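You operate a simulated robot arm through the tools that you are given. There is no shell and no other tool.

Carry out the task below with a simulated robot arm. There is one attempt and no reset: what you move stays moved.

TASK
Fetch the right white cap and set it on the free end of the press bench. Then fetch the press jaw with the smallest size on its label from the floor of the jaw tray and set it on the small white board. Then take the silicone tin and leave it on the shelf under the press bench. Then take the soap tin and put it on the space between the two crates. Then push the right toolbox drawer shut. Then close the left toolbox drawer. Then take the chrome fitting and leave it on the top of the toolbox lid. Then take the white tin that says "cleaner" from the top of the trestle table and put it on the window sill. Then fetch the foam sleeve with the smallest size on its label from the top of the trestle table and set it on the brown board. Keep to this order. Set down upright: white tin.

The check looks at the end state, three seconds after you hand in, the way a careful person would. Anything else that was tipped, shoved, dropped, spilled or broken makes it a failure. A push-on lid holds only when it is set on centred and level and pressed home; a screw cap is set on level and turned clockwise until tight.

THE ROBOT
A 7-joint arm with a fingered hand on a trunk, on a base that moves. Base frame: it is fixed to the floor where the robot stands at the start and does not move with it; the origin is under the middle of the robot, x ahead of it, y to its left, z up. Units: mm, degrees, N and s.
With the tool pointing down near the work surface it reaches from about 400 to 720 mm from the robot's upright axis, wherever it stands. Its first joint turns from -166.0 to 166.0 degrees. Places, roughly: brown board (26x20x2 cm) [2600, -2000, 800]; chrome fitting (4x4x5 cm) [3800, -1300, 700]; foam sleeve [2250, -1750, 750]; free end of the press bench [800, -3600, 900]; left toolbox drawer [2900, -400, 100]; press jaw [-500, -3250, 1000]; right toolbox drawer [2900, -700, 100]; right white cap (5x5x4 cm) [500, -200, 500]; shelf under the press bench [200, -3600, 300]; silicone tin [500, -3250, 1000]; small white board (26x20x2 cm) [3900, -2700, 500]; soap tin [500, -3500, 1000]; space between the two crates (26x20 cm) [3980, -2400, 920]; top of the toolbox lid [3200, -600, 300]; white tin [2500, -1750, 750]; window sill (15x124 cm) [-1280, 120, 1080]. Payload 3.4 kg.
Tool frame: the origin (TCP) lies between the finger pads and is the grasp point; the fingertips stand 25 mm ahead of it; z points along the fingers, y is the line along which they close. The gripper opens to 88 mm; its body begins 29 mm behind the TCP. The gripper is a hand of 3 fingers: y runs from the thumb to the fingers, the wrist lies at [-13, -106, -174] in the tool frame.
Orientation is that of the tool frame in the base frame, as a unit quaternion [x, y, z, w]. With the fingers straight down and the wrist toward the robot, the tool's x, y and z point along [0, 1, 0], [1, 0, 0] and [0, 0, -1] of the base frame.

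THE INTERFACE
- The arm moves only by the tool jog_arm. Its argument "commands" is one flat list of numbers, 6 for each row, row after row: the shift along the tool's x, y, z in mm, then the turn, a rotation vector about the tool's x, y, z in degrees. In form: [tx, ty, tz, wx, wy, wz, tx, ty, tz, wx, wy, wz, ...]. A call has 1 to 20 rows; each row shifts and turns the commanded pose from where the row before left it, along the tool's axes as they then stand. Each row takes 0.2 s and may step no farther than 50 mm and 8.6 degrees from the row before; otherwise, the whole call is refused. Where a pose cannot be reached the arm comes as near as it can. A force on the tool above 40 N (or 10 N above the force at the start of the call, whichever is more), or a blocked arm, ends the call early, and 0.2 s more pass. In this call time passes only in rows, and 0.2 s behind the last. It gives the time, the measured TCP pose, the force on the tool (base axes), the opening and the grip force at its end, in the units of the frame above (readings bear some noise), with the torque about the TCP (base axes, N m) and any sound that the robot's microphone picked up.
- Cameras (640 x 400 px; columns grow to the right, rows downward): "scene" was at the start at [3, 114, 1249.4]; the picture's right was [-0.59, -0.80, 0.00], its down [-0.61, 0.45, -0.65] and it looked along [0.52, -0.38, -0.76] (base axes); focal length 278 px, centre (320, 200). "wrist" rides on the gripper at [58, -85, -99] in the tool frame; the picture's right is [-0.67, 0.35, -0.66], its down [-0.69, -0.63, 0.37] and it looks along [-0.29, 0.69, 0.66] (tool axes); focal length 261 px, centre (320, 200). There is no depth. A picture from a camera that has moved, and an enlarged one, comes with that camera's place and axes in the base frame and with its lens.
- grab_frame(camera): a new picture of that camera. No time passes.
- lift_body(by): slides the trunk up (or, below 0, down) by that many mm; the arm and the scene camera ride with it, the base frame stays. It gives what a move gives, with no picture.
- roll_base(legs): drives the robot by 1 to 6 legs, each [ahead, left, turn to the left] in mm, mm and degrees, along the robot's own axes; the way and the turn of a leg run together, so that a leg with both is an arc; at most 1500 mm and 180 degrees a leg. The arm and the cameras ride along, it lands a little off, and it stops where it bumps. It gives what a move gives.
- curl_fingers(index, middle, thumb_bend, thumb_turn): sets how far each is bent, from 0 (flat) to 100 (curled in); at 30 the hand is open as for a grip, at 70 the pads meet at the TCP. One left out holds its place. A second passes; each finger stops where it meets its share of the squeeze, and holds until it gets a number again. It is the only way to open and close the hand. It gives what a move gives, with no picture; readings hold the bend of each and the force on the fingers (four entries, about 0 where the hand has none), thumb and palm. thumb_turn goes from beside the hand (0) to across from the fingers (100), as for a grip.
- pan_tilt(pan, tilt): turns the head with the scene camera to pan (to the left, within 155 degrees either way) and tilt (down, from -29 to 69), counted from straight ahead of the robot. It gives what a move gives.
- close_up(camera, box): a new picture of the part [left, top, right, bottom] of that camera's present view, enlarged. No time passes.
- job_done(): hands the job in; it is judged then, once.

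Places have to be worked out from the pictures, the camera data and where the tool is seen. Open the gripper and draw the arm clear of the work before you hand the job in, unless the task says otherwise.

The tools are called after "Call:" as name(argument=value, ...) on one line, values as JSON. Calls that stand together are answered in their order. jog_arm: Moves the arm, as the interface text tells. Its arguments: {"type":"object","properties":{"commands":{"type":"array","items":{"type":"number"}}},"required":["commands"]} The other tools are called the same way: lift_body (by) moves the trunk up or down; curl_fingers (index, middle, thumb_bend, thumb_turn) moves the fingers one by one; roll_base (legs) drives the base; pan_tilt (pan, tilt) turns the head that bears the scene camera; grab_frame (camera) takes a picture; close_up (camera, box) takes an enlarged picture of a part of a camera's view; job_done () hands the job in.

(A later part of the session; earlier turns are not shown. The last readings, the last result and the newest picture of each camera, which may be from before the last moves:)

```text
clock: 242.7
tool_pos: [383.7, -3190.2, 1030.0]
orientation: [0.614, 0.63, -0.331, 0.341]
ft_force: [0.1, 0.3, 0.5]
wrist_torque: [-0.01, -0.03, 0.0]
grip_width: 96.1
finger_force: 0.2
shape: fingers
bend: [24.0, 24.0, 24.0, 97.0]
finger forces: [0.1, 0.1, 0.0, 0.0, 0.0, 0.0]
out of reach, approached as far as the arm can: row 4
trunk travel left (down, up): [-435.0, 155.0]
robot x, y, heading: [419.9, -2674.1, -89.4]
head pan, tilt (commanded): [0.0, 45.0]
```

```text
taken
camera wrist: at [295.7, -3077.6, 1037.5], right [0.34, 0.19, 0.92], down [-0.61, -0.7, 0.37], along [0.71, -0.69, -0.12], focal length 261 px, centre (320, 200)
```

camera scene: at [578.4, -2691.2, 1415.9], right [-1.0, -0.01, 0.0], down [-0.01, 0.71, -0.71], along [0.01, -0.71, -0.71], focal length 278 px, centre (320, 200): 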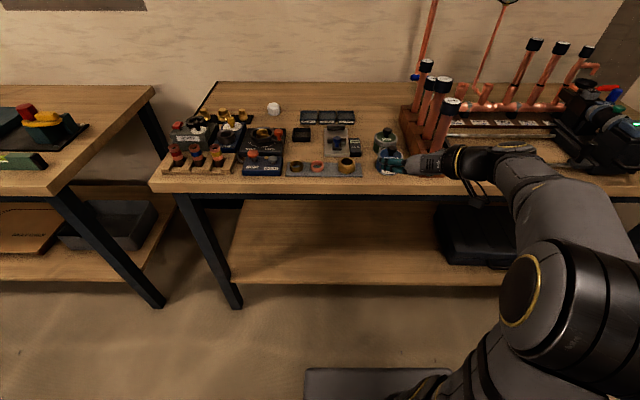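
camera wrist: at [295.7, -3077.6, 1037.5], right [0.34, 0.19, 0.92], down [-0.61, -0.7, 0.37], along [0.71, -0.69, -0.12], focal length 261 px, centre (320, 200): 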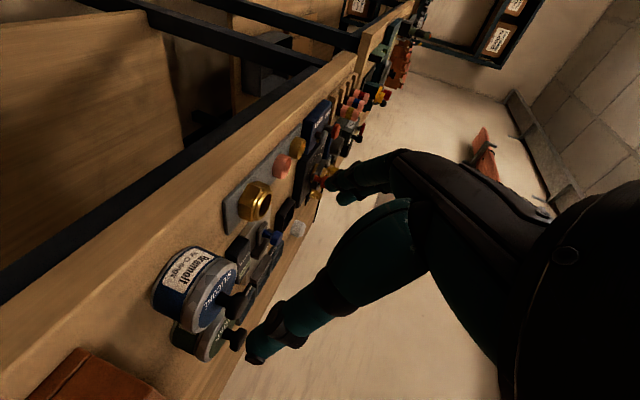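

The mirrored pitch works (57°). I advance to a standoff ~80 mm short of the tin along the finger direction.

Call:
jog_arm(commands=[3.6, -1.2, 29.8, 0, 0, 0, 3.6, -1.2, 29.8, 0, 0, 0, 3.5, -1.1, 29.8, 0, 0, 0])

Call:
grab_frame(camera="wrist")

Call:
close_up(camera="scene", box=[340, 90, 480, 200])

```text
clock: 243.5
tool_pos: [383.1, -3262.5, 982.4]
orientation: [0.605, 0.621, -0.348, 0.357]
ft_force: [-0.1, -0.1, 0.0]
wrist_torque: [0.0, 0.0, -0.04]
grip_width: 96.0
finger_force: 0.0
shape: fingers
bend: [24.0, 24.0, 24.0, 97.0]
finger forces: [0.0, 0.0, 0.1, 0.0, 0.0, 0.0]
trunk travel left (down, up): [-435.0, 155.0]
robot x, y, heading: [420.9, -2674.2, -89.2]
head pan, tilt (commanded): [0.0, 45.0]
```

```text
taken
camera wrist: at [294.0, -3149.2, 982.4], right [0.34, 0.24, 0.91], down [-0.61, -0.68, 0.41], along [0.71, -0.7, -0.08], focal length 261 px, centre (320, 200)
```

wrist: 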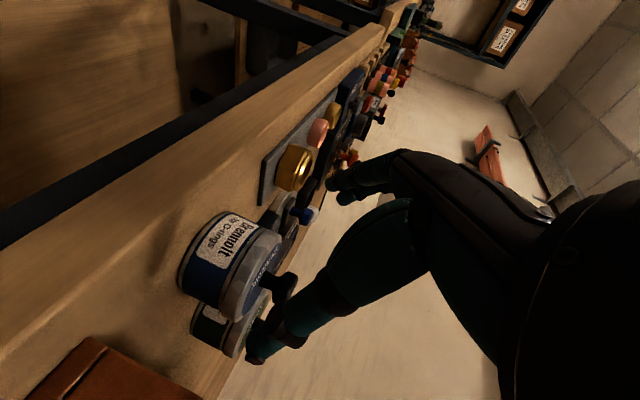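

```text
3.64 times, centred on (410, 145) of scene
camera zoom: at [578.8, -2691.3, 1415.9], right [-1.0, -0.01, 0.0], down [-0.01, 0.71, -0.71], along [0.01, -0.71, -0.71], focal length 1012 px, centre (-7, 400)
```

zoom: 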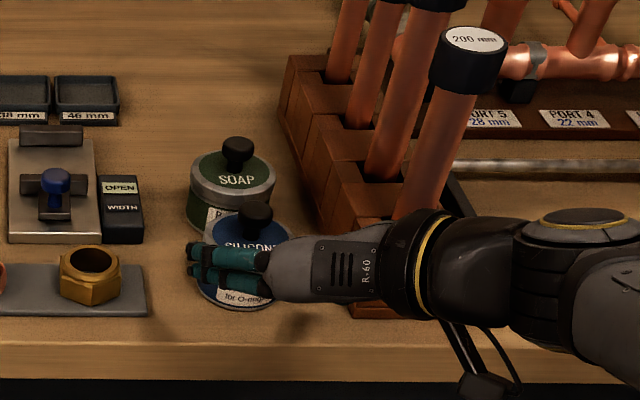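

The hand is level with the tin, fingers to its left and thumb to its right. I advance along the fingers toward the grasp in two stages.

Call:
jog_arm(commands=[3.8, 0, 21, 0, 0, 0, 3.8, 0, 21, 0, 0, 0])

Call:
grab_frame(camera="wrist")

Call:
close_up(camera="scene", box=[350, 100, 450, 200])

```text
clock: 244.1
tool_pos: [382.6, -3295.3, 955.3]
orientation: [0.604, 0.621, -0.349, 0.358]
ft_force: [0.5, -0.2, -0.3]
wrist_torque: [0.01, 0.01, -0.03]
grip_width: 96.0
finger_force: 0.0
shape: fingers
bend: [24.0, 24.0, 24.0, 97.0]
finger forces: [0.0, 0.0, 0.0, 0.0, 0.0, 0.0]
trunk travel left (down, up): [-435.0, 155.0]
robot x, y, heading: [419.2, -2673.7, -89.4]
head pan, tilt (commanded): [0.0, 45.0]
```

```text
taken
camera wrist: at [294.2, -3181.8, 953.9], right [0.34, 0.24, 0.91], down [-0.61, -0.68, 0.41], along [0.71, -0.7, -0.08], focal length 261 px, centre (320, 200)
```

wrist: 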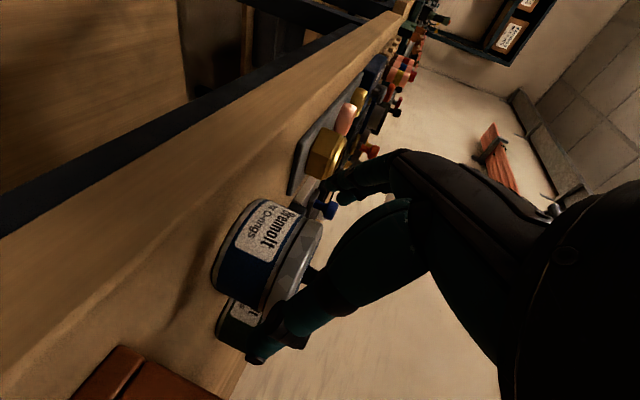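

```text
4.00 times, centred on (400, 150) of scene
camera zoom: at [578.7, -2691.3, 1415.9], right [-1.0, -0.01, 0.0], down [-0.01, 0.71, -0.71], along [0.01, -0.71, -0.71], focal length 1113 px, centre (0, 400)
```

zoom: 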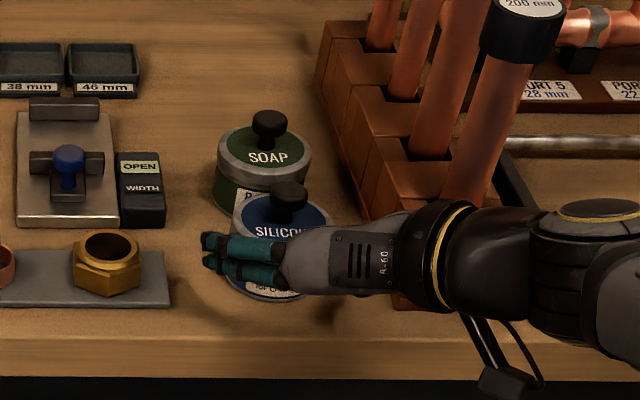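

Clearances hold (finger inner surface ~12 mm from the tin). I advance the remaining ~42 mm in two steps.

Call:
jog_arm(commands=[3.8, 1, 20, 0, 0, 0])

Call:
jog_arm(commands=[3, 0, 10, 0, 0, 0, 1, 0, 8, 0, 0, 0])

Call:
grab_frame(camera="wrist")

Call:
close_up(camera="scene", box=[350, 100, 450, 200])

```text
clock: 244.5
tool_pos: [384.7, -3311.2, 940.9]
orientation: [0.605, 0.62, -0.348, 0.358]
ft_force: [-0.9, -0.5, 0.9]
wrist_torque: [-0.02, 0.04, -0.03]
grip_width: 96.1
finger_force: 0.1
shape: fingers
bend: [24.0, 24.0, 24.0, 97.0]
finger forces: [0.0, 0.0, 0.0, 0.1, 0.0, 0.1]
trunk travel left (down, up): [-435.0, 155.0]
robot x, y, heading: [417.7, -2675.1, -89.0]
head pan, tilt (commanded): [0.0, 45.0]
```

```text
clock: 245.1
tool_pos: [385.8, -3323.4, 929.5]
orientation: [0.604, 0.62, -0.349, 0.358]
ft_force: [0.1, 0.6, -0.1]
wrist_torque: [0.03, 0.02, 0.01]
grip_width: 96.2
finger_force: 0.1
shape: fingers
bend: [24.0, 24.0, 24.0, 97.0]
finger forces: [0.0, 0.0, 0.1, 0.0, 0.0, 0.0]
trunk travel left (down, up): [-435.0, 155.0]
robot x, y, heading: [418.4, -2673.7, -89.3]
head pan, tilt (commanded): [0.0, 45.0]
```

```text
taken
camera wrist: at [297.2, -3210.0, 929.0], right [0.34, 0.24, 0.91], down [-0.61, -0.68, 0.41], along [0.71, -0.7, -0.08], focal length 261 px, centre (320, 200)
```

wrist: 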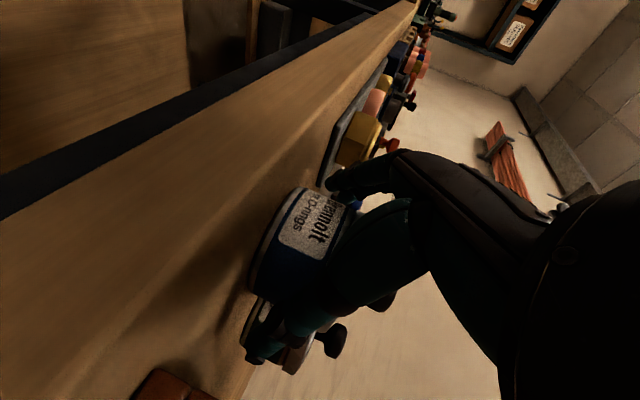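

```text
4.00 times, centred on (400, 150) of scene
camera zoom: at [578.7, -2691.2, 1415.9], right [-1.0, -0.01, 0.0], down [-0.01, 0.71, -0.71], along [0.01, -0.71, -0.71], focal length 1113 px, centre (0, 400)
```

zoom: 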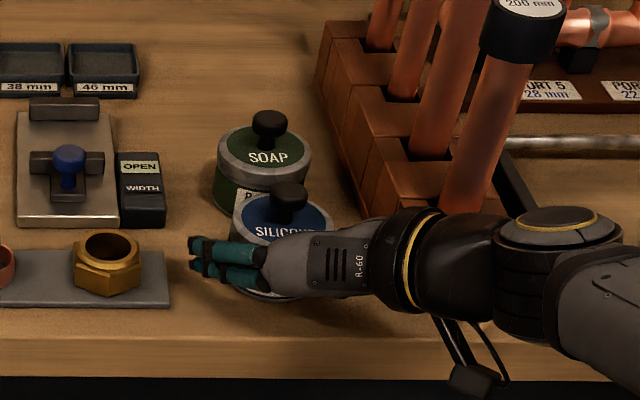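

No contact so far. I advance 5 mm more and close gently around the body.

Call:
jog_arm(commands=[-2, 0, 5, 0, 0, 0, 0, 0, 0, 0, 0, 0])

Call:
curl_fingers(index=36, middle=36, thumb_bend=36)

Call:
close_up(camera="scene", box=[350, 100, 450, 200])

```text
clock: 245.7
tool_pos: [384.1, -3328.5, 928.0]
orientation: [0.605, 0.62, -0.349, 0.358]
ft_force: [0.3, -0.9, -0.5]
wrist_torque: [0.02, -0.05, 0.04]
grip_width: 96.2
finger_force: 0.1
shape: fingers
bend: [24.0, 24.0, 24.0, 97.0]
finger forces: [0.0, 0.0, 0.0, 0.0, 0.0, 0.0]
trunk travel left (down, up): [-435.0, 155.0]
robot x, y, heading: [417.1, -2668.4, -89.6]
head pan, tilt (commanded): [0.0, 45.0]
```

```text
clock: 246.7
tool_pos: [384.6, -3328.6, 927.7]
orientation: [0.605, 0.62, -0.348, 0.358]
ft_force: [-0.7, -0.2, 0.1]
wrist_torque: [-0.03, -0.02, 0.01]
grip_width: 72.8
finger_force: 0.2
shape: fingers
bend: [36.0, 36.0, 36.0, 97.0]
finger forces: [0.2, 0.0, 0.0, 0.0, 0.1, 0.0]
trunk travel left (down, up): [-435.0, 155.0]
robot x, y, heading: [422.6, -2674.0, -89.3]
head pan, tilt (commanded): [0.0, 45.0]
```

```text
4.00 times, centred on (400, 150) of scene
camera zoom: at [578.7, -2691.1, 1415.9], right [-1.0, -0.01, 0.0], down [-0.01, 0.71, -0.71], along [0.01, -0.71, -0.71], focal length 1113 px, centre (0, 400)
```

zoom: 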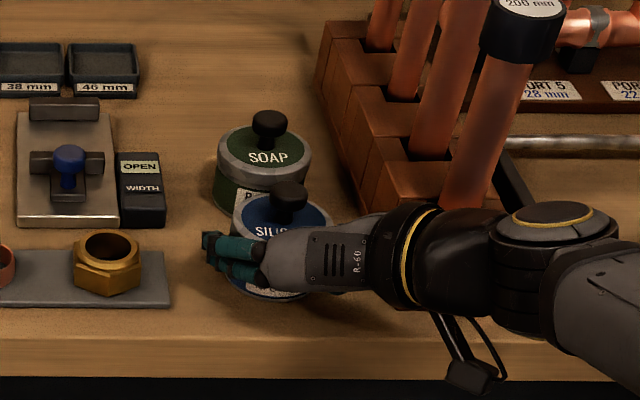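

Light contact begins at about 73 mm. I close further to take a firm hold.

Call:
curl_fingers(index=46, middle=46, thumb_bend=46)

Call:
curl_fingers(index=58, middle=58, thumb_bend=58)

Call:
close_up(camera="scene", box=[350, 100, 450, 200])

Call:
grab_frame(camera="wrist")

```text
clock: 247.7
tool_pos: [385.4, -3328.1, 928.4]
orientation: [0.605, 0.621, -0.348, 0.357]
ft_force: [1.7, -0.3, 0.9]
wrist_torque: [-0.02, -0.07, 0.03]
grip_width: 62.3
finger_force: 5.5
shape: fingers
bend: [40.0, 43.0, 41.0, 97.0]
finger forces: [4.8, 2.2, 0.0, 0.1, 5.2, 0.0]
trunk travel left (down, up): [-435.0, 155.0]
robot x, y, heading: [421.5, -2672.1, -89.1]
head pan, tilt (commanded): [0.0, 45.0]
```

```text
clock: 248.7
tool_pos: [385.4, -3329.4, 928.2]
orientation: [0.605, 0.62, -0.349, 0.358]
ft_force: [2.2, -0.4, 1.3]
wrist_torque: [0.01, 0.0, 0.04]
grip_width: 59.5
finger_force: 16.6
shape: fingers
bend: [44.0, 48.0, 43.0, 96.0]
finger forces: [10.3, 7.5, 0.0, 0.0, 16.2, 0.0]
trunk travel left (down, up): [-435.0, 155.0]
robot x, y, heading: [422.2, -2673.1, -89.3]
head pan, tilt (commanded): [0.0, 45.0]
```

```text
4.00 times, centred on (400, 150) of scene
camera zoom: at [579.0, -2691.0, 1415.9], right [-1.0, -0.01, 0.0], down [-0.01, 0.71, -0.71], along [0.01, -0.71, -0.71], focal length 1113 px, centre (0, 400)
```

zoom: 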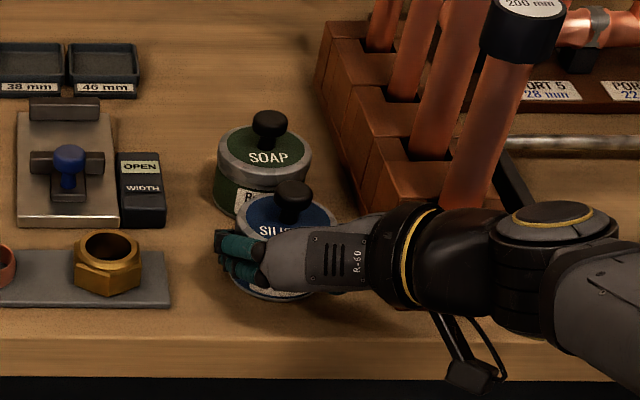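

```text
taken
camera wrist: at [297.3, -3215.3, 928.5], right [0.34, 0.24, 0.91], down [-0.61, -0.68, 0.41], along [0.71, -0.7, -0.08], focal length 261 px, centre (320, 200)
```

wrist: 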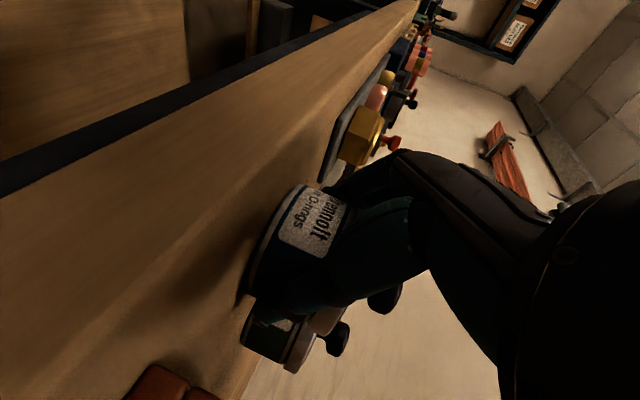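

A firm, balanced hold (10/7.5 vs 16 N) and no snap. I test-lift 6 mm straight up.

Call:
jog_arm(commands=[-2.6, 0, -1.5, 0, 0, 0, -2.6, 0, -1.5, 0, 0, 0])

Call:
close_up(camera="scene", box=[370, 110, 430, 180])

Call:
close_up(camera="wrist", box=[200, 150, 400, 390])

```text
clock: 249.3
tool_pos: [385.7, -3328.8, 933.6]
orientation: [0.605, 0.62, -0.349, 0.358]
ft_force: [0.6, 0.1, -4.1]
wrist_torque: [0.03, -0.01, 0.01]
grip_width: 59.2
finger_force: 16.9
shape: fingers
bend: [44.0, 49.0, 43.0, 95.0]
finger forces: [9.9, 6.9, 0.0, 0.1, 17.0, 0.1]
trunk travel left (down, up): [-435.0, 155.0]
robot x, y, heading: [419.6, -2671.8, -89.5]
head pan, tilt (commanded): [0.0, 45.0]
heard: snap
```

```text
5.71 times, centred on (400, 145) of scene
camera zoom: at [578.7, -2691.6, 1415.8], right [-1.0, -0.01, 0.0], down [-0.01, 0.71, -0.71], along [0.01, -0.71, -0.71], focal length 1590 px, centre (-137, 514)
```

zoom: 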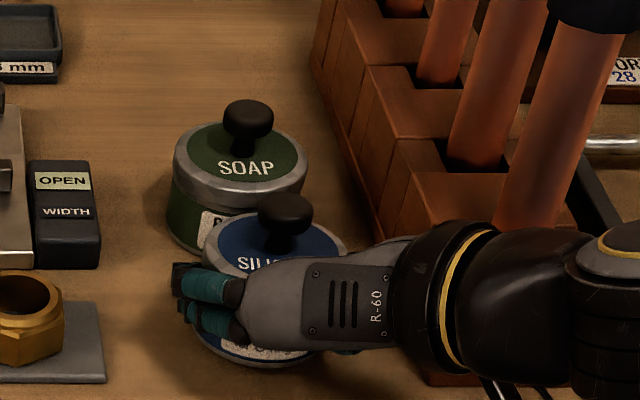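

```text
1.67 times, centred on (300, 270) of wrist
camera zoom: at [297.1, -3215.4, 933.9], right [0.34, 0.24, 0.91], down [-0.61, -0.68, 0.41], along [0.71, -0.7, -0.09], focal length 434 px, centre (353, 83)
```

zoom: 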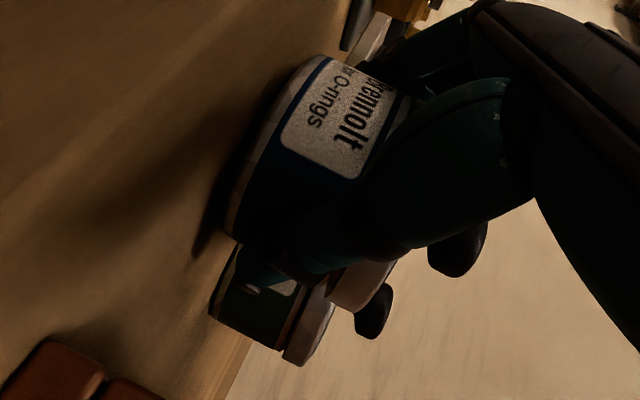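

Again a snap just as it lifts, but here the body itself is in my grip (4.1 N, clear shadow gap below). I look closely at the lid/body seam.

Call:
close_up(camera="scene", box=[383, 125, 419, 165])

Call:
close_up(camera="wrist", box=[300, 230, 440, 370])

```text
10.00 times, centred on (401, 145) of scene
camera zoom: at [578.7, -2691.6, 1415.8], right [-1.0, -0.01, 0.0], down [-0.01, 0.71, -0.71], along [0.01, -0.71, -0.71], focal length 2782 px, centre (-490, 750)
```

zoom: 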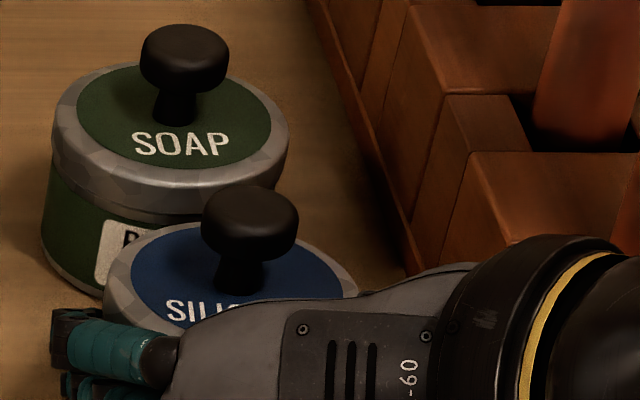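

```text
2.86 times, centred on (370, 300) of wrist
camera zoom: at [297.1, -3215.4, 933.9], right [0.34, 0.24, 0.91], down [-0.61, -0.68, 0.41], along [0.71, -0.7, -0.09], focal length 745 px, centre (177, -86)
```

zoom: 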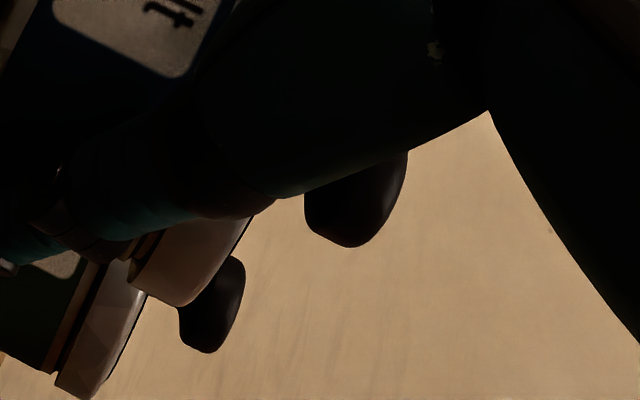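

I can't see a gap. I lift the tin higher, level, to inspect the lid from outside the cluttered area.

Call:
jog_arm(commands=[-17.3, 0, -10, 0, 0, 0, -25.9, 0, -15, 0, 0, 0, -25.9, 0, -15, 0, 0, 0])

Call:
grab_frame(camera="wrist")

Call:
close_up(camera="scene", box=[360, 80, 460, 180])

```text
clock: 250.1
tool_pos: [383.9, -3328.3, 1013.0]
orientation: [0.604, 0.621, -0.349, 0.358]
ft_force: [-0.2, -0.3, -3.3]
wrist_torque: [0.04, -0.01, 0.02]
grip_width: 59.2
finger_force: 17.1
shape: fingers
bend: [44.0, 49.0, 43.0, 95.0]
finger forces: [10.0, 6.9, 0.0, 0.0, 17.0, 0.0]
trunk travel left (down, up): [-435.0, 155.0]
robot x, y, heading: [418.8, -2675.0, -89.1]
head pan, tilt (commanded): [0.0, 45.0]
```

```text
taken
camera wrist: at [297.0, -3215.3, 1012.3], right [0.34, 0.24, 0.91], down [-0.61, -0.68, 0.41], along [0.71, -0.7, -0.08], focal length 261 px, centre (320, 200)
```

wrist: 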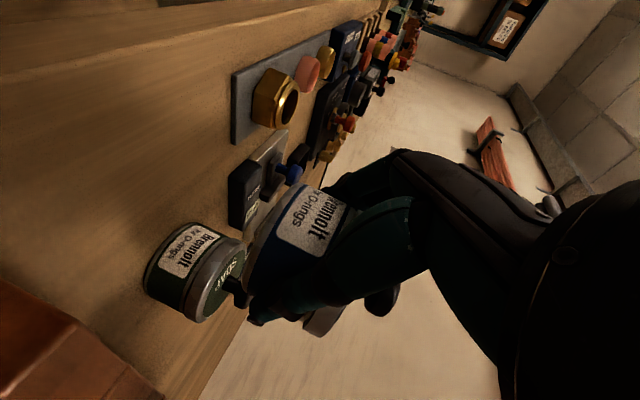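

```text
4.00 times, centred on (410, 130) of scene
camera zoom: at [578.8, -2691.5, 1415.8], right [-1.0, -0.01, 0.0], down [-0.01, 0.71, -0.71], along [0.01, -0.71, -0.71], focal length 1113 px, centre (-40, 480)
```

zoom: 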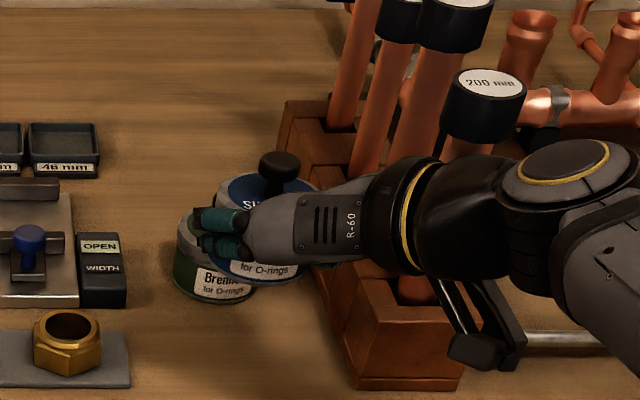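

The whole tin with its lid is in the hand. I zoom on the seam once more.

Call:
close_up(camera="scene", box=[395, 110, 445, 160])

Call:
close_up(camera="wrist", box=[220, 170, 420, 350])

```text
8.00 times, centred on (420, 135) of scene
camera zoom: at [578.8, -2691.5, 1415.8], right [-1.0, -0.01, 0.0], down [-0.01, 0.71, -0.71], along [0.01, -0.71, -0.71], focal length 2226 px, centre (-480, 720)
```

zoom: 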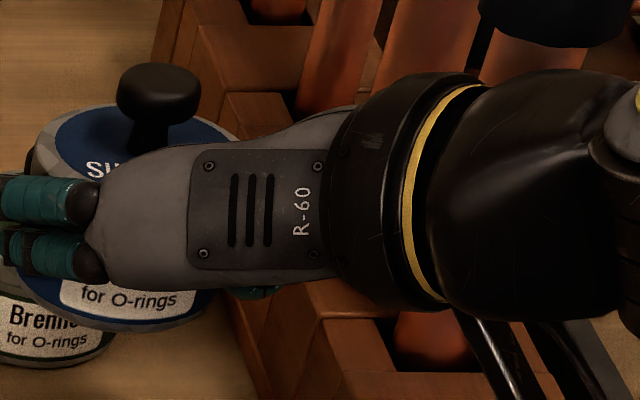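

```text
2.22 times, centred on (320, 260) of wrist
camera zoom: at [297.0, -3215.3, 1012.3], right [0.34, 0.24, 0.91], down [-0.61, -0.68, 0.41], along [0.71, -0.7, -0.08], focal length 579 px, centre (320, 67)
```

zoom: 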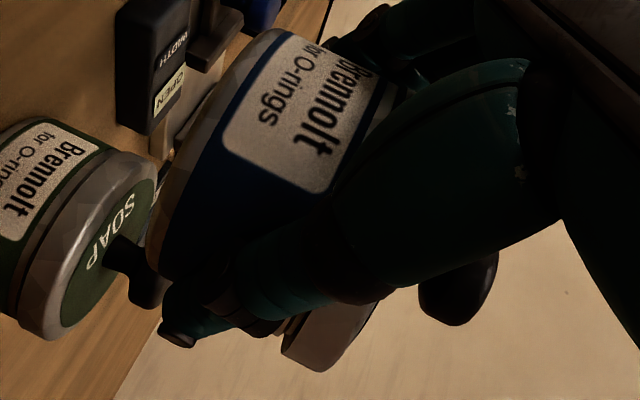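

The silicone tin is secure with its lid on. I draw it back from the bench, drive back 250 mm, and lower the trunk to see the shelf underneath.

Call:
jog_arm(commands=[18.9, 1, -32.4, 0, 0, 0, 18.9, 1, -32.4, 0, 0, 0, 18.9, 1, -32.4, 0, 0, 0])

Call:
roll_base(legs=[[-250, 0, 0]])

Call:
close_up(camera="scene", box=[350, 120, 500, 240])

Call:
lift_body(by=-400)

Call:
pan_tilt(pan=0, tilt=40)

Call:
grab_frame(camera="scene")

```text
clock: 250.9
tool_pos: [386.5, -3216.0, 1013.9]
orientation: [0.604, 0.621, -0.348, 0.358]
ft_force: [-0.2, 0.0, -3.4]
wrist_torque: [0.04, -0.01, 0.01]
grip_width: 59.0
finger_force: 16.9
shape: fingers
bend: [44.0, 49.0, 43.0, 95.0]
finger forces: [9.7, 7.0, 0.1, 0.0, 17.0, 0.0]
trunk travel left (down, up): [-435.0, 155.0]
robot x, y, heading: [417.1, -2673.1, -89.2]
head pan, tilt (commanded): [0.0, 45.0]
```

```text
clock: 252.7
tool_pos: [378.6, -2964.5, 1013.4]
orientation: [0.607, 0.618, -0.35, 0.356]
ft_force: [0.4, 0.0, -4.0]
wrist_torque: [0.09, 0.01, -0.02]
grip_width: 59.2
finger_force: 16.6
shape: fingers
bend: [44.0, 49.0, 43.0, 95.0]
finger forces: [9.8, 6.9, 0.0, 0.0, 17.0, 0.1]
trunk travel left (down, up): [-435.0, 155.0]
robot x, y, heading: [416.0, -2422.8, -89.6]
head pan, tilt (commanded): [0.0, 45.0]
```

```text
3.33 times, centred on (425, 180) of scene
camera zoom: at [576.3, -2441.6, 1415.9], right [-1.0, -0.01, 0.0], down [0.0, 0.71, -0.71], along [0.0, -0.71, -0.71], focal length 927 px, centre (-30, 267)
```

zoom: 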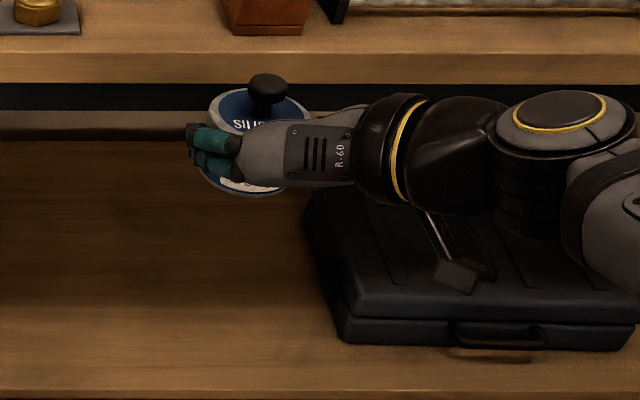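

```text
clock: 256.5
tool_pos: [380.3, -2964.3, 613.4]
orientation: [0.607, 0.618, -0.35, 0.356]
ft_force: [0.3, 0.3, -3.8]
wrist_torque: [0.04, -0.04, -0.02]
grip_width: 59.2
finger_force: 16.9
shape: fingers
bend: [44.0, 49.0, 43.0, 95.0]
finger forces: [9.8, 7.0, 0.0, 0.0, 17.1, 0.0]
trunk travel left (down, up): [-35.0, 555.0]
robot x, y, heading: [419.5, -2424.0, -89.7]
head pan, tilt (commanded): [0.0, 45.0]
```

```text
clock: 257.2
tool_pos: [378.3, -2964.3, 613.7]
orientation: [0.607, 0.618, -0.35, 0.356]
ft_force: [-0.2, 0.1, -2.8]
wrist_torque: [0.04, -0.04, 0.0]
grip_width: 59.5
finger_force: 16.8
shape: fingers
bend: [44.0, 49.0, 43.0, 95.0]
finger forces: [9.8, 7.0, 0.0, 0.0, 17.1, 0.1]
trunk travel left (down, up): [-35.0, 555.0]
robot x, y, heading: [416.8, -2424.3, -89.5]
head pan, tilt (commanded): [0.0, 40.0]
```

```text
taken
camera scene: at [576.3, -2445.4, 1023.1], right [-1.0, -0.01, 0.0], down [0.0, 0.64, -0.77], along [0.0, -0.77, -0.64], focal length 278 px, centre (320, 200)
```

scene: 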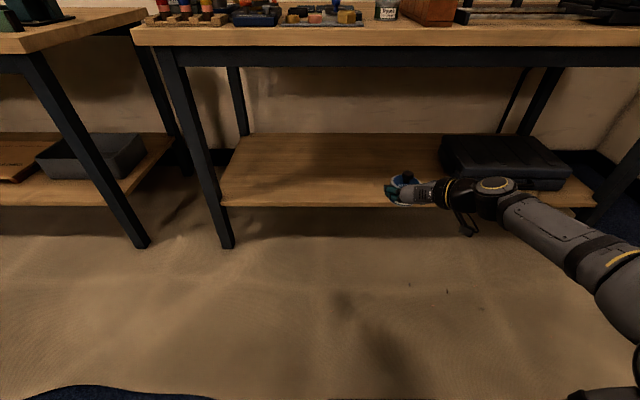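

Call:
close_up(camera="scene", box=[210, 120, 450, 270])

Call:
close_up(camera="scene", box=[370, 150, 500, 250])

Call:
grab_frame(camera="wrist")

```text
2.67 times, centred on (330, 195) of scene
camera zoom: at [576.3, -2445.4, 1023.1], right [-1.0, -0.01, 0.0], down [0.0, 0.64, -0.77], along [0.0, -0.77, -0.64], focal length 742 px, centre (293, 213)
```

zoom: 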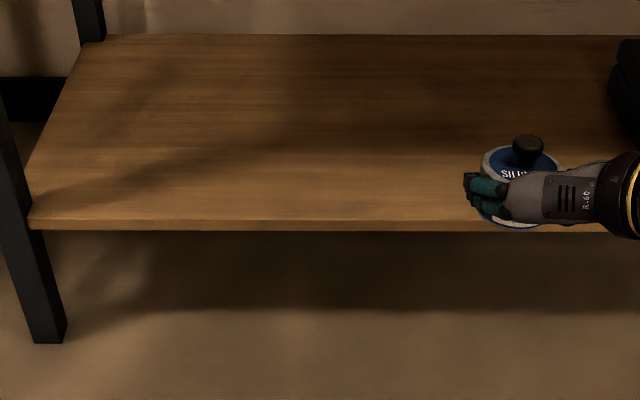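

```text
4.00 times, centred on (435, 200) of scene
camera zoom: at [576.3, -2445.4, 1023.1], right [-1.0, -0.01, 0.0], down [0.0, 0.64, -0.77], along [0.0, -0.77, -0.64], focal length 1113 px, centre (-140, 200)
```

zoom: 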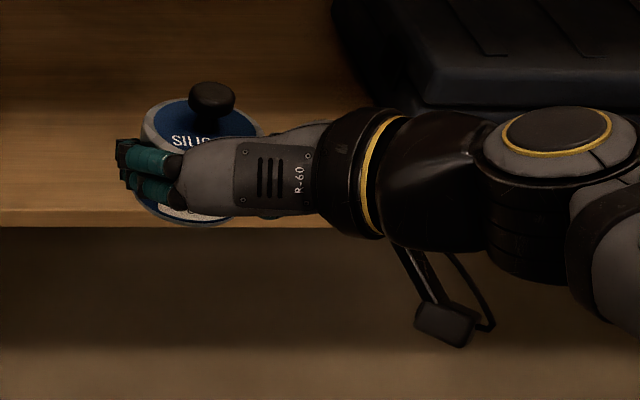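

```text
taken
camera wrist: at [291.6, -2850.2, 613.1], right [0.34, 0.24, 0.91], down [-0.62, -0.67, 0.41], along [0.71, -0.7, -0.08], focal length 261 px, centre (320, 200)
```

wrist: 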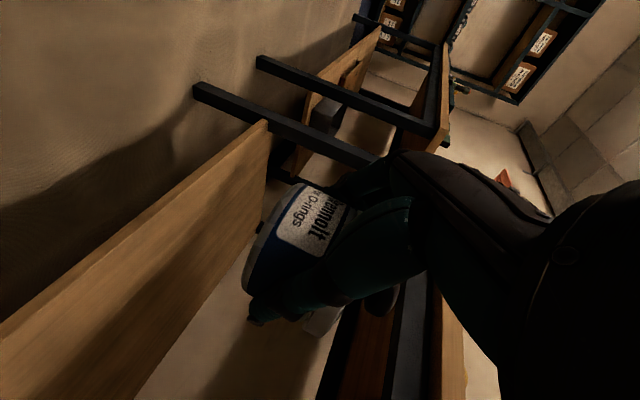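

I lower the arm to about TCP z 380 here in free space before going under the bench.

Call:
jog_arm(commands=[40.3, 0, 23.4, 0, 0, 0, 40.3, 0, 23.4, 0, 0, 0, 40.3, 0, 23.4, 0, 0, 0, 40.3, 0, 23.4, 0, 0, 0, 40.3, 0, 23.4, 0, 0, 0])

Call:
grab_frame(camera="scene")

```text
clock: 258.4
tool_pos: [378.2, -2966.5, 378.0]
orientation: [0.607, 0.617, -0.351, 0.357]
ft_force: [-0.8, 0.4, -4.0]
wrist_torque: [0.06, -0.03, 0.03]
grip_width: 59.4
finger_force: 16.7
shape: fingers
bend: [44.0, 49.0, 43.0, 95.0]
finger forces: [9.5, 6.6, 0.0, 0.0, 16.5, 0.0]
trunk travel left (down, up): [-35.0, 555.0]
robot x, y, heading: [418.8, -2426.2, -89.6]
head pan, tilt (commanded): [0.0, 40.0]
```

```text
taken
camera scene: at [576.4, -2445.3, 1023.2], right [-1.0, -0.01, 0.0], down [0.0, 0.64, -0.77], along [0.0, -0.77, -0.64], focal length 278 px, centre (320, 200)
```

scene: 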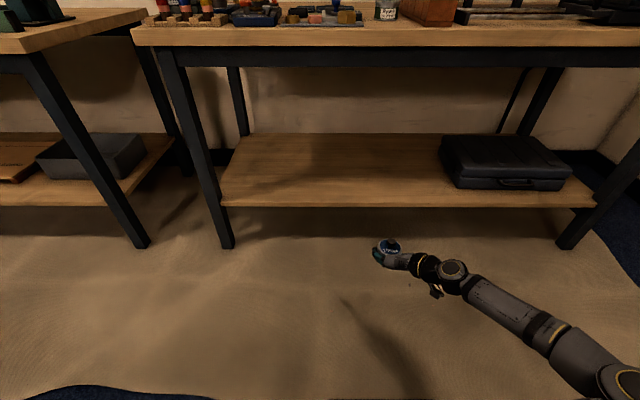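

The tin is level. I raise 20 mm for margin and drive forward so the tin passes over the shelf edge, stopping midway to check.

Call:
jog_arm(commands=[-17.3, 0, -10, 0, 0, 0])

Call:
roll_base(legs=[[270, 0, 0]])

Call:
grab_frame(camera="scene")

Call:
grab_frame(camera="wrist")

```text
clock: 258.8
tool_pos: [378.5, -2964.1, 398.7]
orientation: [0.607, 0.619, -0.349, 0.356]
ft_force: [0.1, -0.5, -3.3]
wrist_torque: [0.08, 0.01, -0.01]
grip_width: 58.8
finger_force: 16.7
shape: fingers
bend: [44.0, 49.0, 43.0, 95.0]
finger forces: [9.6, 6.7, 0.0, 0.0, 16.5, 0.0]
trunk travel left (down, up): [-35.0, 555.0]
robot x, y, heading: [421.1, -2423.9, -89.6]
head pan, tilt (commanded): [0.0, 40.0]
```

```text
clock: 260.7
tool_pos: [380.5, -3236.9, 400.2]
orientation: [0.607, 0.618, -0.349, 0.356]
ft_force: [0.3, 0.2, -3.3]
wrist_torque: [0.06, -0.01, 0.0]
grip_width: 59.1
finger_force: 16.6
shape: fingers
bend: [44.0, 49.0, 43.0, 95.0]
finger forces: [9.4, 6.6, 0.0, 0.0, 16.5, 0.0]
trunk travel left (down, up): [-35.0, 555.0]
robot x, y, heading: [417.0, -2695.6, -89.4]
head pan, tilt (commanded): [0.0, 40.0]
```

```text
taken
camera scene: at [578.1, -2716.4, 1023.1], right [-1.0, -0.01, 0.0], down [-0.01, 0.64, -0.77], along [0.01, -0.77, -0.64], focal length 278 px, centre (320, 200)
```

scene: 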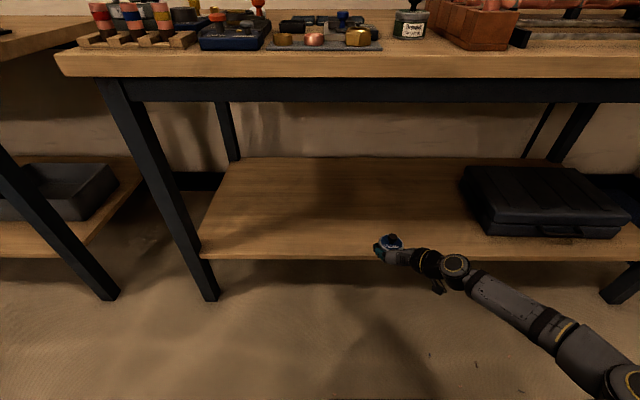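

```text
taken
camera wrist: at [294.0, -3122.5, 399.1], right [0.34, 0.24, 0.91], down [-0.62, -0.67, 0.41], along [0.71, -0.7, -0.08], focal length 261 px, centre (320, 200)
```

wrist: 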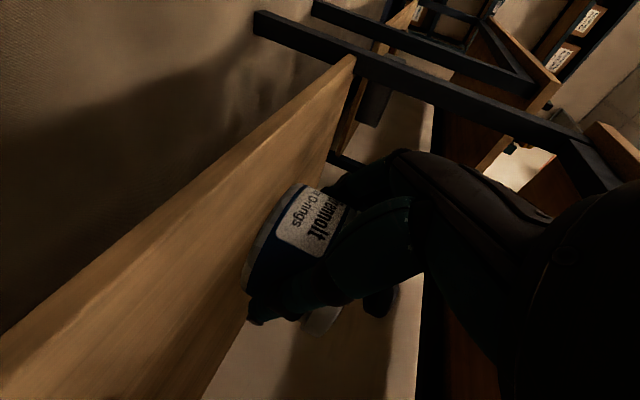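

Shelf top is roughly z 270, so there is ample clearance. I drive the remaining 200 mm in.

Call:
roll_base(legs=[[200, 0, 0]])

Call:
grab_frame(camera="scene")

Call:
grab_frame(camera="wrist")

```text
clock: 262.3
tool_pos: [378.4, -3433.8, 399.3]
orientation: [0.609, 0.617, -0.351, 0.355]
ft_force: [0.8, 0.6, -2.9]
wrist_torque: [0.03, 0.02, 0.03]
grip_width: 59.2
finger_force: 16.3
shape: fingers
bend: [44.0, 49.0, 43.0, 95.0]
finger forces: [9.5, 6.6, 0.1, 0.0, 16.3, 0.1]
trunk travel left (down, up): [-35.0, 555.0]
robot x, y, heading: [421.9, -2892.0, -90.0]
head pan, tilt (commanded): [0.0, 40.0]
```

```text
taken
camera scene: at [578.9, -2915.3, 1023.1], right [-1.0, 0.0, 0.0], down [0.0, 0.64, -0.77], along [0.0, -0.77, -0.64], focal length 278 px, centre (320, 200)
```

scene: 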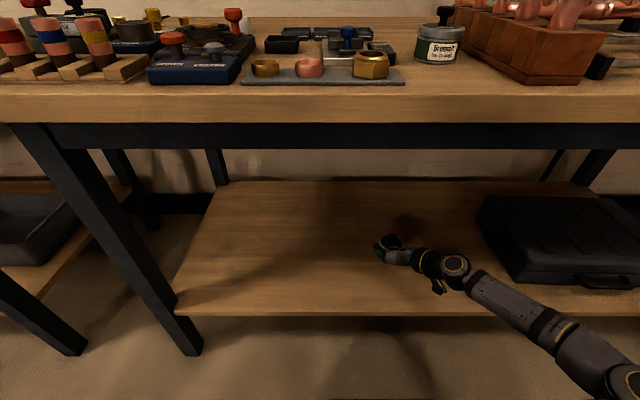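

```text
taken
camera wrist: at [292.2, -3319.6, 399.1], right [0.35, 0.24, 0.91], down [-0.62, -0.67, 0.41], along [0.7, -0.7, -0.08], focal length 261 px, centre (320, 200)
```

wrist: 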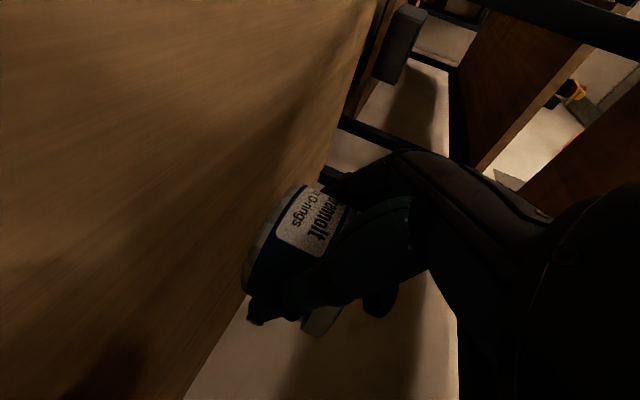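

The tin is over the shelf. I extend 60 mm deeper and lower in stages until contact.

Call:
jog_arm(commands=[-15, 0, 26, 0, 0, 0, -15, 0, 26, 0, 0, 0, 34.6, 0, 20, 0, 0, 0, 25.9, 0, 15, 0, 0, 0])

Call:
grab_frame(camera="wrist")

Call:
close_up(camera="scene", box=[340, 200, 460, 320])

```text
clock: 263.3
tool_pos: [379.7, -3494.1, 329.9]
orientation: [0.608, 0.617, -0.351, 0.356]
ft_force: [0.1, 0.1, -3.4]
wrist_torque: [0.03, -0.01, -0.02]
grip_width: 58.9
finger_force: 16.1
shape: fingers
bend: [44.0, 49.0, 43.0, 95.0]
finger forces: [9.5, 6.9, 0.0, 0.1, 16.5, 0.0]
trunk travel left (down, up): [-35.0, 555.0]
robot x, y, heading: [422.7, -2893.0, -89.8]
head pan, tilt (commanded): [0.0, 40.0]
```

```text
taken
camera wrist: at [293.2, -3379.9, 329.2], right [0.35, 0.24, 0.91], down [-0.62, -0.67, 0.41], along [0.7, -0.7, -0.08], focal length 261 px, centre (320, 200)
```

wrist: 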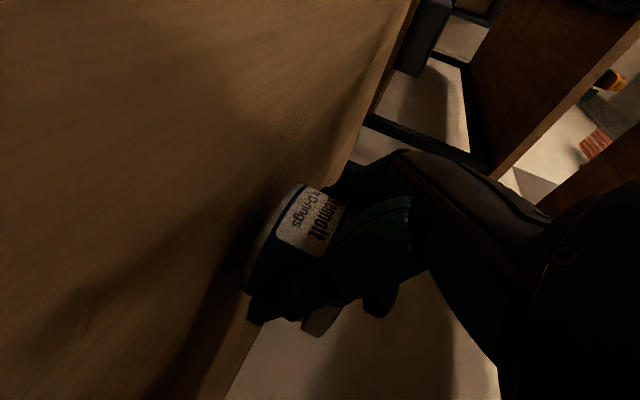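

```text
3.33 times, centred on (400, 260) of scene
camera zoom: at [578.9, -2915.3, 1023.2], right [-1.0, 0.0, 0.0], down [0.0, 0.64, -0.77], along [0.0, -0.77, -0.64], focal length 927 px, centre (53, 0)
```

zoom: 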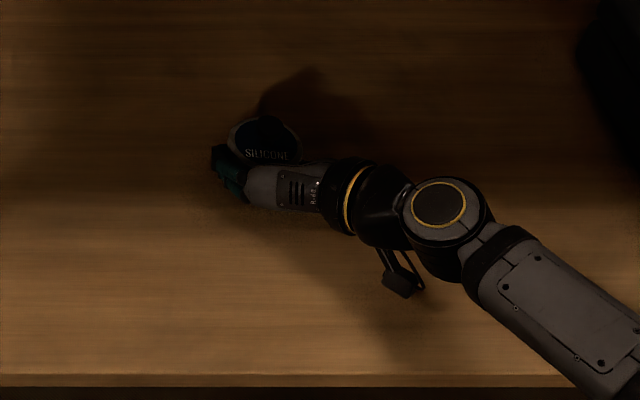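

Still free at TCP z 330. I lower in small steps until it touches.

Call:
jog_arm(commands=[6.9, 0, 4, 0, 0, 0, 6.9, 0, 4, 0, 0, 0])

Call:
jog_arm(commands=[3.5, 0, 2, 0, 0, 0, 3.5, 0, 2, 0, 0, 0])

Call:
grab_frame(camera="wrist")

```text
clock: 263.9
tool_pos: [379.9, -3493.7, 315.2]
orientation: [0.608, 0.617, -0.351, 0.356]
ft_force: [1.3, 0.7, -0.9]
wrist_torque: [-0.01, 0.07, -0.03]
grip_width: 59.1
finger_force: 16.7
shape: fingers
bend: [45.0, 49.0, 43.0, 96.0]
finger forces: [9.6, 7.4, 0.0, 0.1, 16.9, 0.1]
trunk travel left (down, up): [-35.0, 555.0]
robot x, y, heading: [419.8, -2892.7, -89.9]
head pan, tilt (commanded): [0.0, 40.0]
```

```text
clock: 264.5
tool_pos: [379.7, -3494.4, 308.3]
orientation: [0.607, 0.616, -0.352, 0.358]
ft_force: [-0.1, 6.6, 21.1]
wrist_torque: [-0.22, -0.05, -0.13]
grip_width: 59.8
finger_force: 15.9
shape: fingers
bend: [44.0, 49.0, 43.0, 99.0]
finger forces: [8.7, 6.7, 0.0, 0.0, 16.7, 0.0]
trunk travel left (down, up): [-35.0, 555.0]
robot x, y, heading: [420.0, -2891.3, -90.0]
head pan, tilt (commanded): [0.0, 40.0]
heard: snap
```

```text
taken
camera wrist: at [293.6, -3379.4, 307.9], right [0.34, 0.24, 0.91], down [-0.62, -0.67, 0.41], along [0.7, -0.71, -0.08], focal length 261 px, centre (320, 200)
```

wrist: 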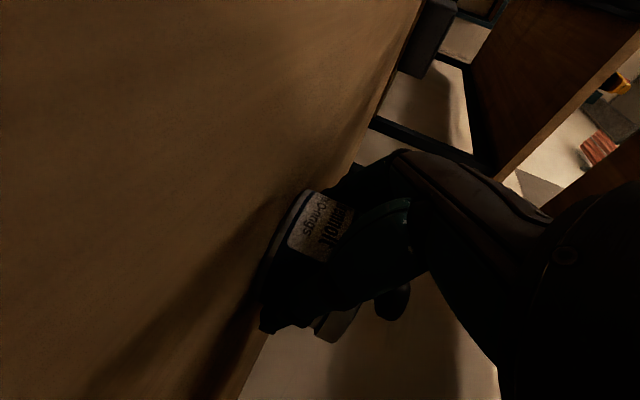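

Contact with 21 N and a snap: the lid has latched home under the press. I ease off 3 mm and open the hand.

Call:
jog_arm(commands=[-2.6, 0, -1.5, 0, 0, 0])

Call:
curl_fingers(index=38, middle=40, thumb_bend=36)

Call:
curl_fingers(index=22, middle=22, thumb_bend=22)

Call:
grab_frame(camera="wrist")

Call:
close_up(camera="scene", box=[340, 200, 460, 320])

```text
clock: 264.9
tool_pos: [380.0, -3493.5, 309.0]
orientation: [0.609, 0.616, -0.351, 0.356]
ft_force: [1.3, 2.7, 15.4]
wrist_torque: [-0.2, -0.08, -0.05]
grip_width: 59.4
finger_force: 16.0
shape: fingers
bend: [44.0, 49.0, 43.0, 99.0]
finger forces: [8.9, 7.2, 0.0, 0.0, 15.6, 0.1]
trunk travel left (down, up): [-35.0, 555.0]
robot x, y, heading: [419.8, -2892.1, -89.9]
head pan, tilt (commanded): [0.0, 40.0]
```

```text
clock: 265.9
tool_pos: [379.9, -3494.6, 308.3]
orientation: [0.608, 0.617, -0.35, 0.356]
ft_force: [-0.8, 0.6, -0.2]
wrist_torque: [-0.01, -0.02, 0.0]
grip_width: 70.1
finger_force: 0.3
shape: fingers
bend: [38.0, 40.0, 36.0, 97.0]
finger forces: [0.0, 0.0, 0.1, 0.1, 0.4, 0.0]
trunk travel left (down, up): [-35.0, 555.0]
robot x, y, heading: [419.7, -2890.9, -90.0]
head pan, tilt (commanded): [0.0, 40.0]
```

```text
clock: 266.9
tool_pos: [379.7, -3493.5, 306.7]
orientation: [0.609, 0.617, -0.35, 0.355]
ft_force: [0.6, -0.1, 0.9]
wrist_torque: [-0.02, 0.03, 0.0]
grip_width: 99.7
finger_force: 0.0
shape: fingers
bend: [22.0, 22.0, 22.0, 97.0]
finger forces: [0.0, 0.1, 0.0, 0.0, 0.0, 0.0]
trunk travel left (down, up): [-35.0, 555.0]
robot x, y, heading: [420.8, -2892.1, -89.9]
head pan, tilt (commanded): [0.0, 40.0]
```

```text
taken
camera wrist: at [293.3, -3379.4, 307.7], right [0.35, 0.24, 0.91], down [-0.62, -0.67, 0.41], along [0.7, -0.7, -0.08], focal length 261 px, centre (320, 200)
```

wrist: 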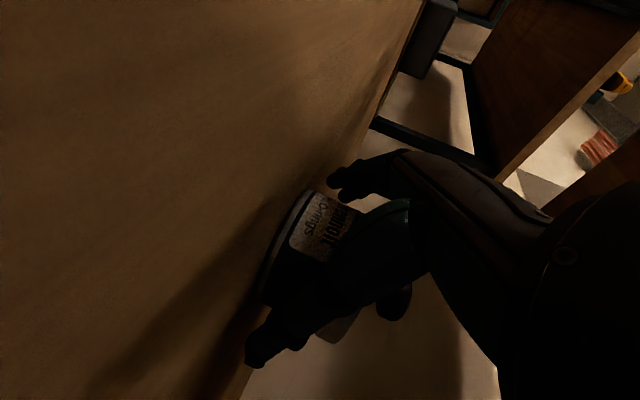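

```text
3.33 times, centred on (400, 260) of scene
camera zoom: at [578.9, -2915.1, 1023.2], right [-1.0, 0.0, 0.0], down [0.0, 0.64, -0.77], along [0.0, -0.77, -0.64], focal length 927 px, centre (53, 0)
```

zoom: 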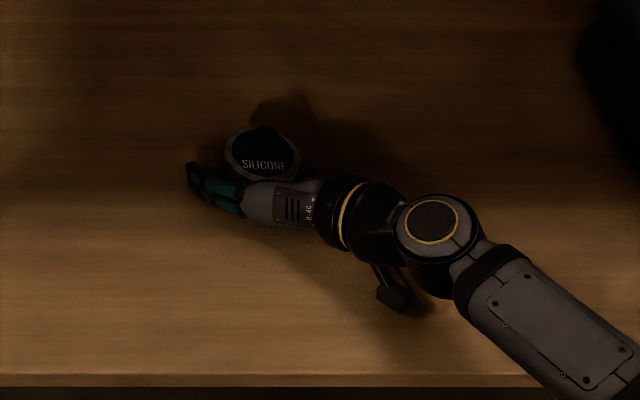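

Released. I withdraw back along the finger direction.

Call:
jog_arm(commands=[0, 0, -15, 0, 0, 0, 0, 0, -25, 0, 0, 0, 0, 0, -40, 0, 0, 0, 0, 0, -40, 0, 0, 0])

Call:
grab_frame(camera="wrist")

Call:
close_up(camera="scene", box=[340, 200, 460, 320])

```text
clock: 267.9
tool_pos: [376.4, -3389.1, 369.1]
orientation: [0.608, 0.617, -0.351, 0.355]
ft_force: [0.3, -0.4, -0.4]
wrist_torque: [-0.04, 0.03, 0.0]
grip_width: 99.7
finger_force: 0.0
shape: fingers
bend: [22.0, 22.0, 22.0, 97.0]
finger forces: [0.0, 0.1, 0.0, 0.0, 0.0, 0.0]
trunk travel left (down, up): [-35.0, 555.0]
robot x, y, heading: [420.2, -2894.3, -89.8]
head pan, tilt (commanded): [0.0, 40.0]
```

```text
taken
camera wrist: at [290.3, -3275.5, 368.9], right [0.35, 0.24, 0.91], down [-0.62, -0.67, 0.41], along [0.7, -0.7, -0.08], focal length 261 px, centre (320, 200)
```

wrist: 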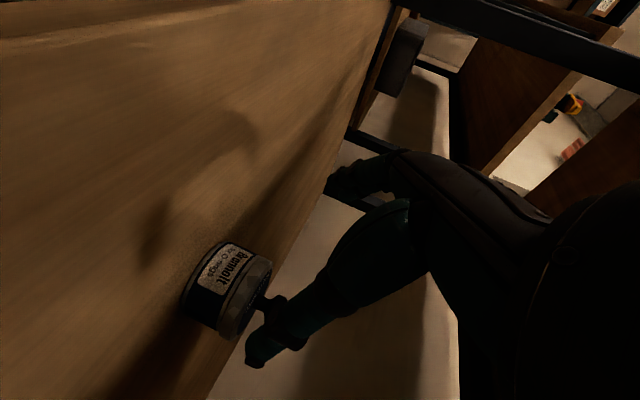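

```text
3.33 times, centred on (400, 260) of scene
camera zoom: at [578.9, -2915.1, 1023.1], right [-1.0, 0.0, 0.0], down [0.0, 0.64, -0.77], along [0.0, -0.77, -0.64], focal length 927 px, centre (53, 0)
```

zoom: 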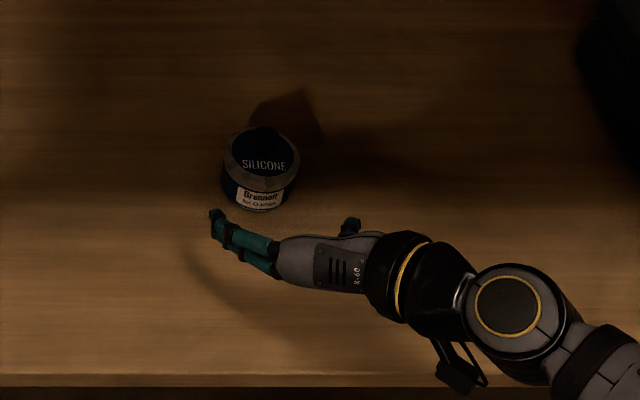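

Call:
close_up(camera="wrist", box=[170, 220, 310, 360])

Call:
close_up(camera="scene", box=[404, 230, 434, 270])

```text
2.86 times, centred on (240, 290) of wrist
camera zoom: at [290.3, -3275.5, 368.9], right [0.35, 0.24, 0.91], down [-0.62, -0.67, 0.41], along [0.7, -0.7, -0.08], focal length 745 px, centre (549, -57)
```

zoom: 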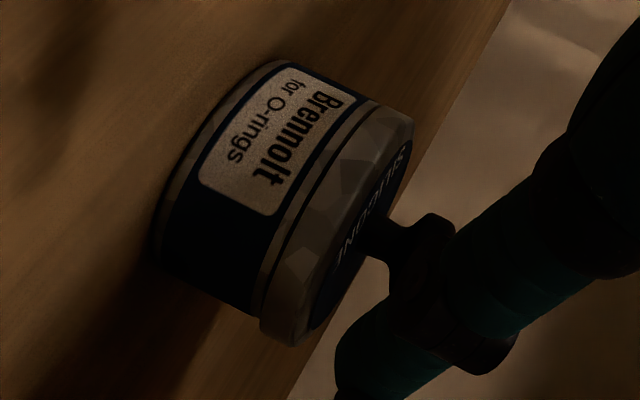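

```text
10.00 times, centred on (419, 250) of scene
camera zoom: at [578.9, -2915.1, 1023.1], right [-1.0, 0.0, 0.0], down [0.0, 0.64, -0.77], along [0.0, -0.77, -0.64], focal length 2782 px, centre (-670, -300)
```

zoom: 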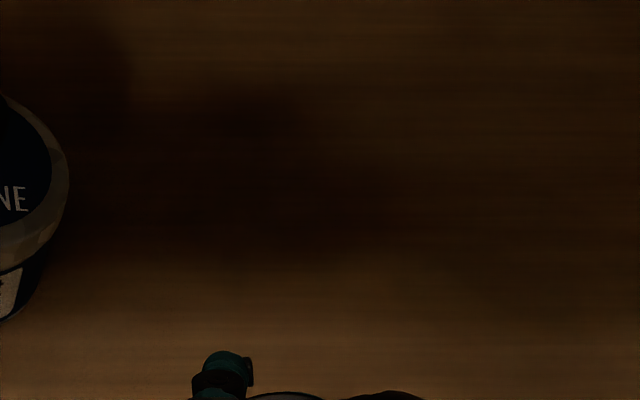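

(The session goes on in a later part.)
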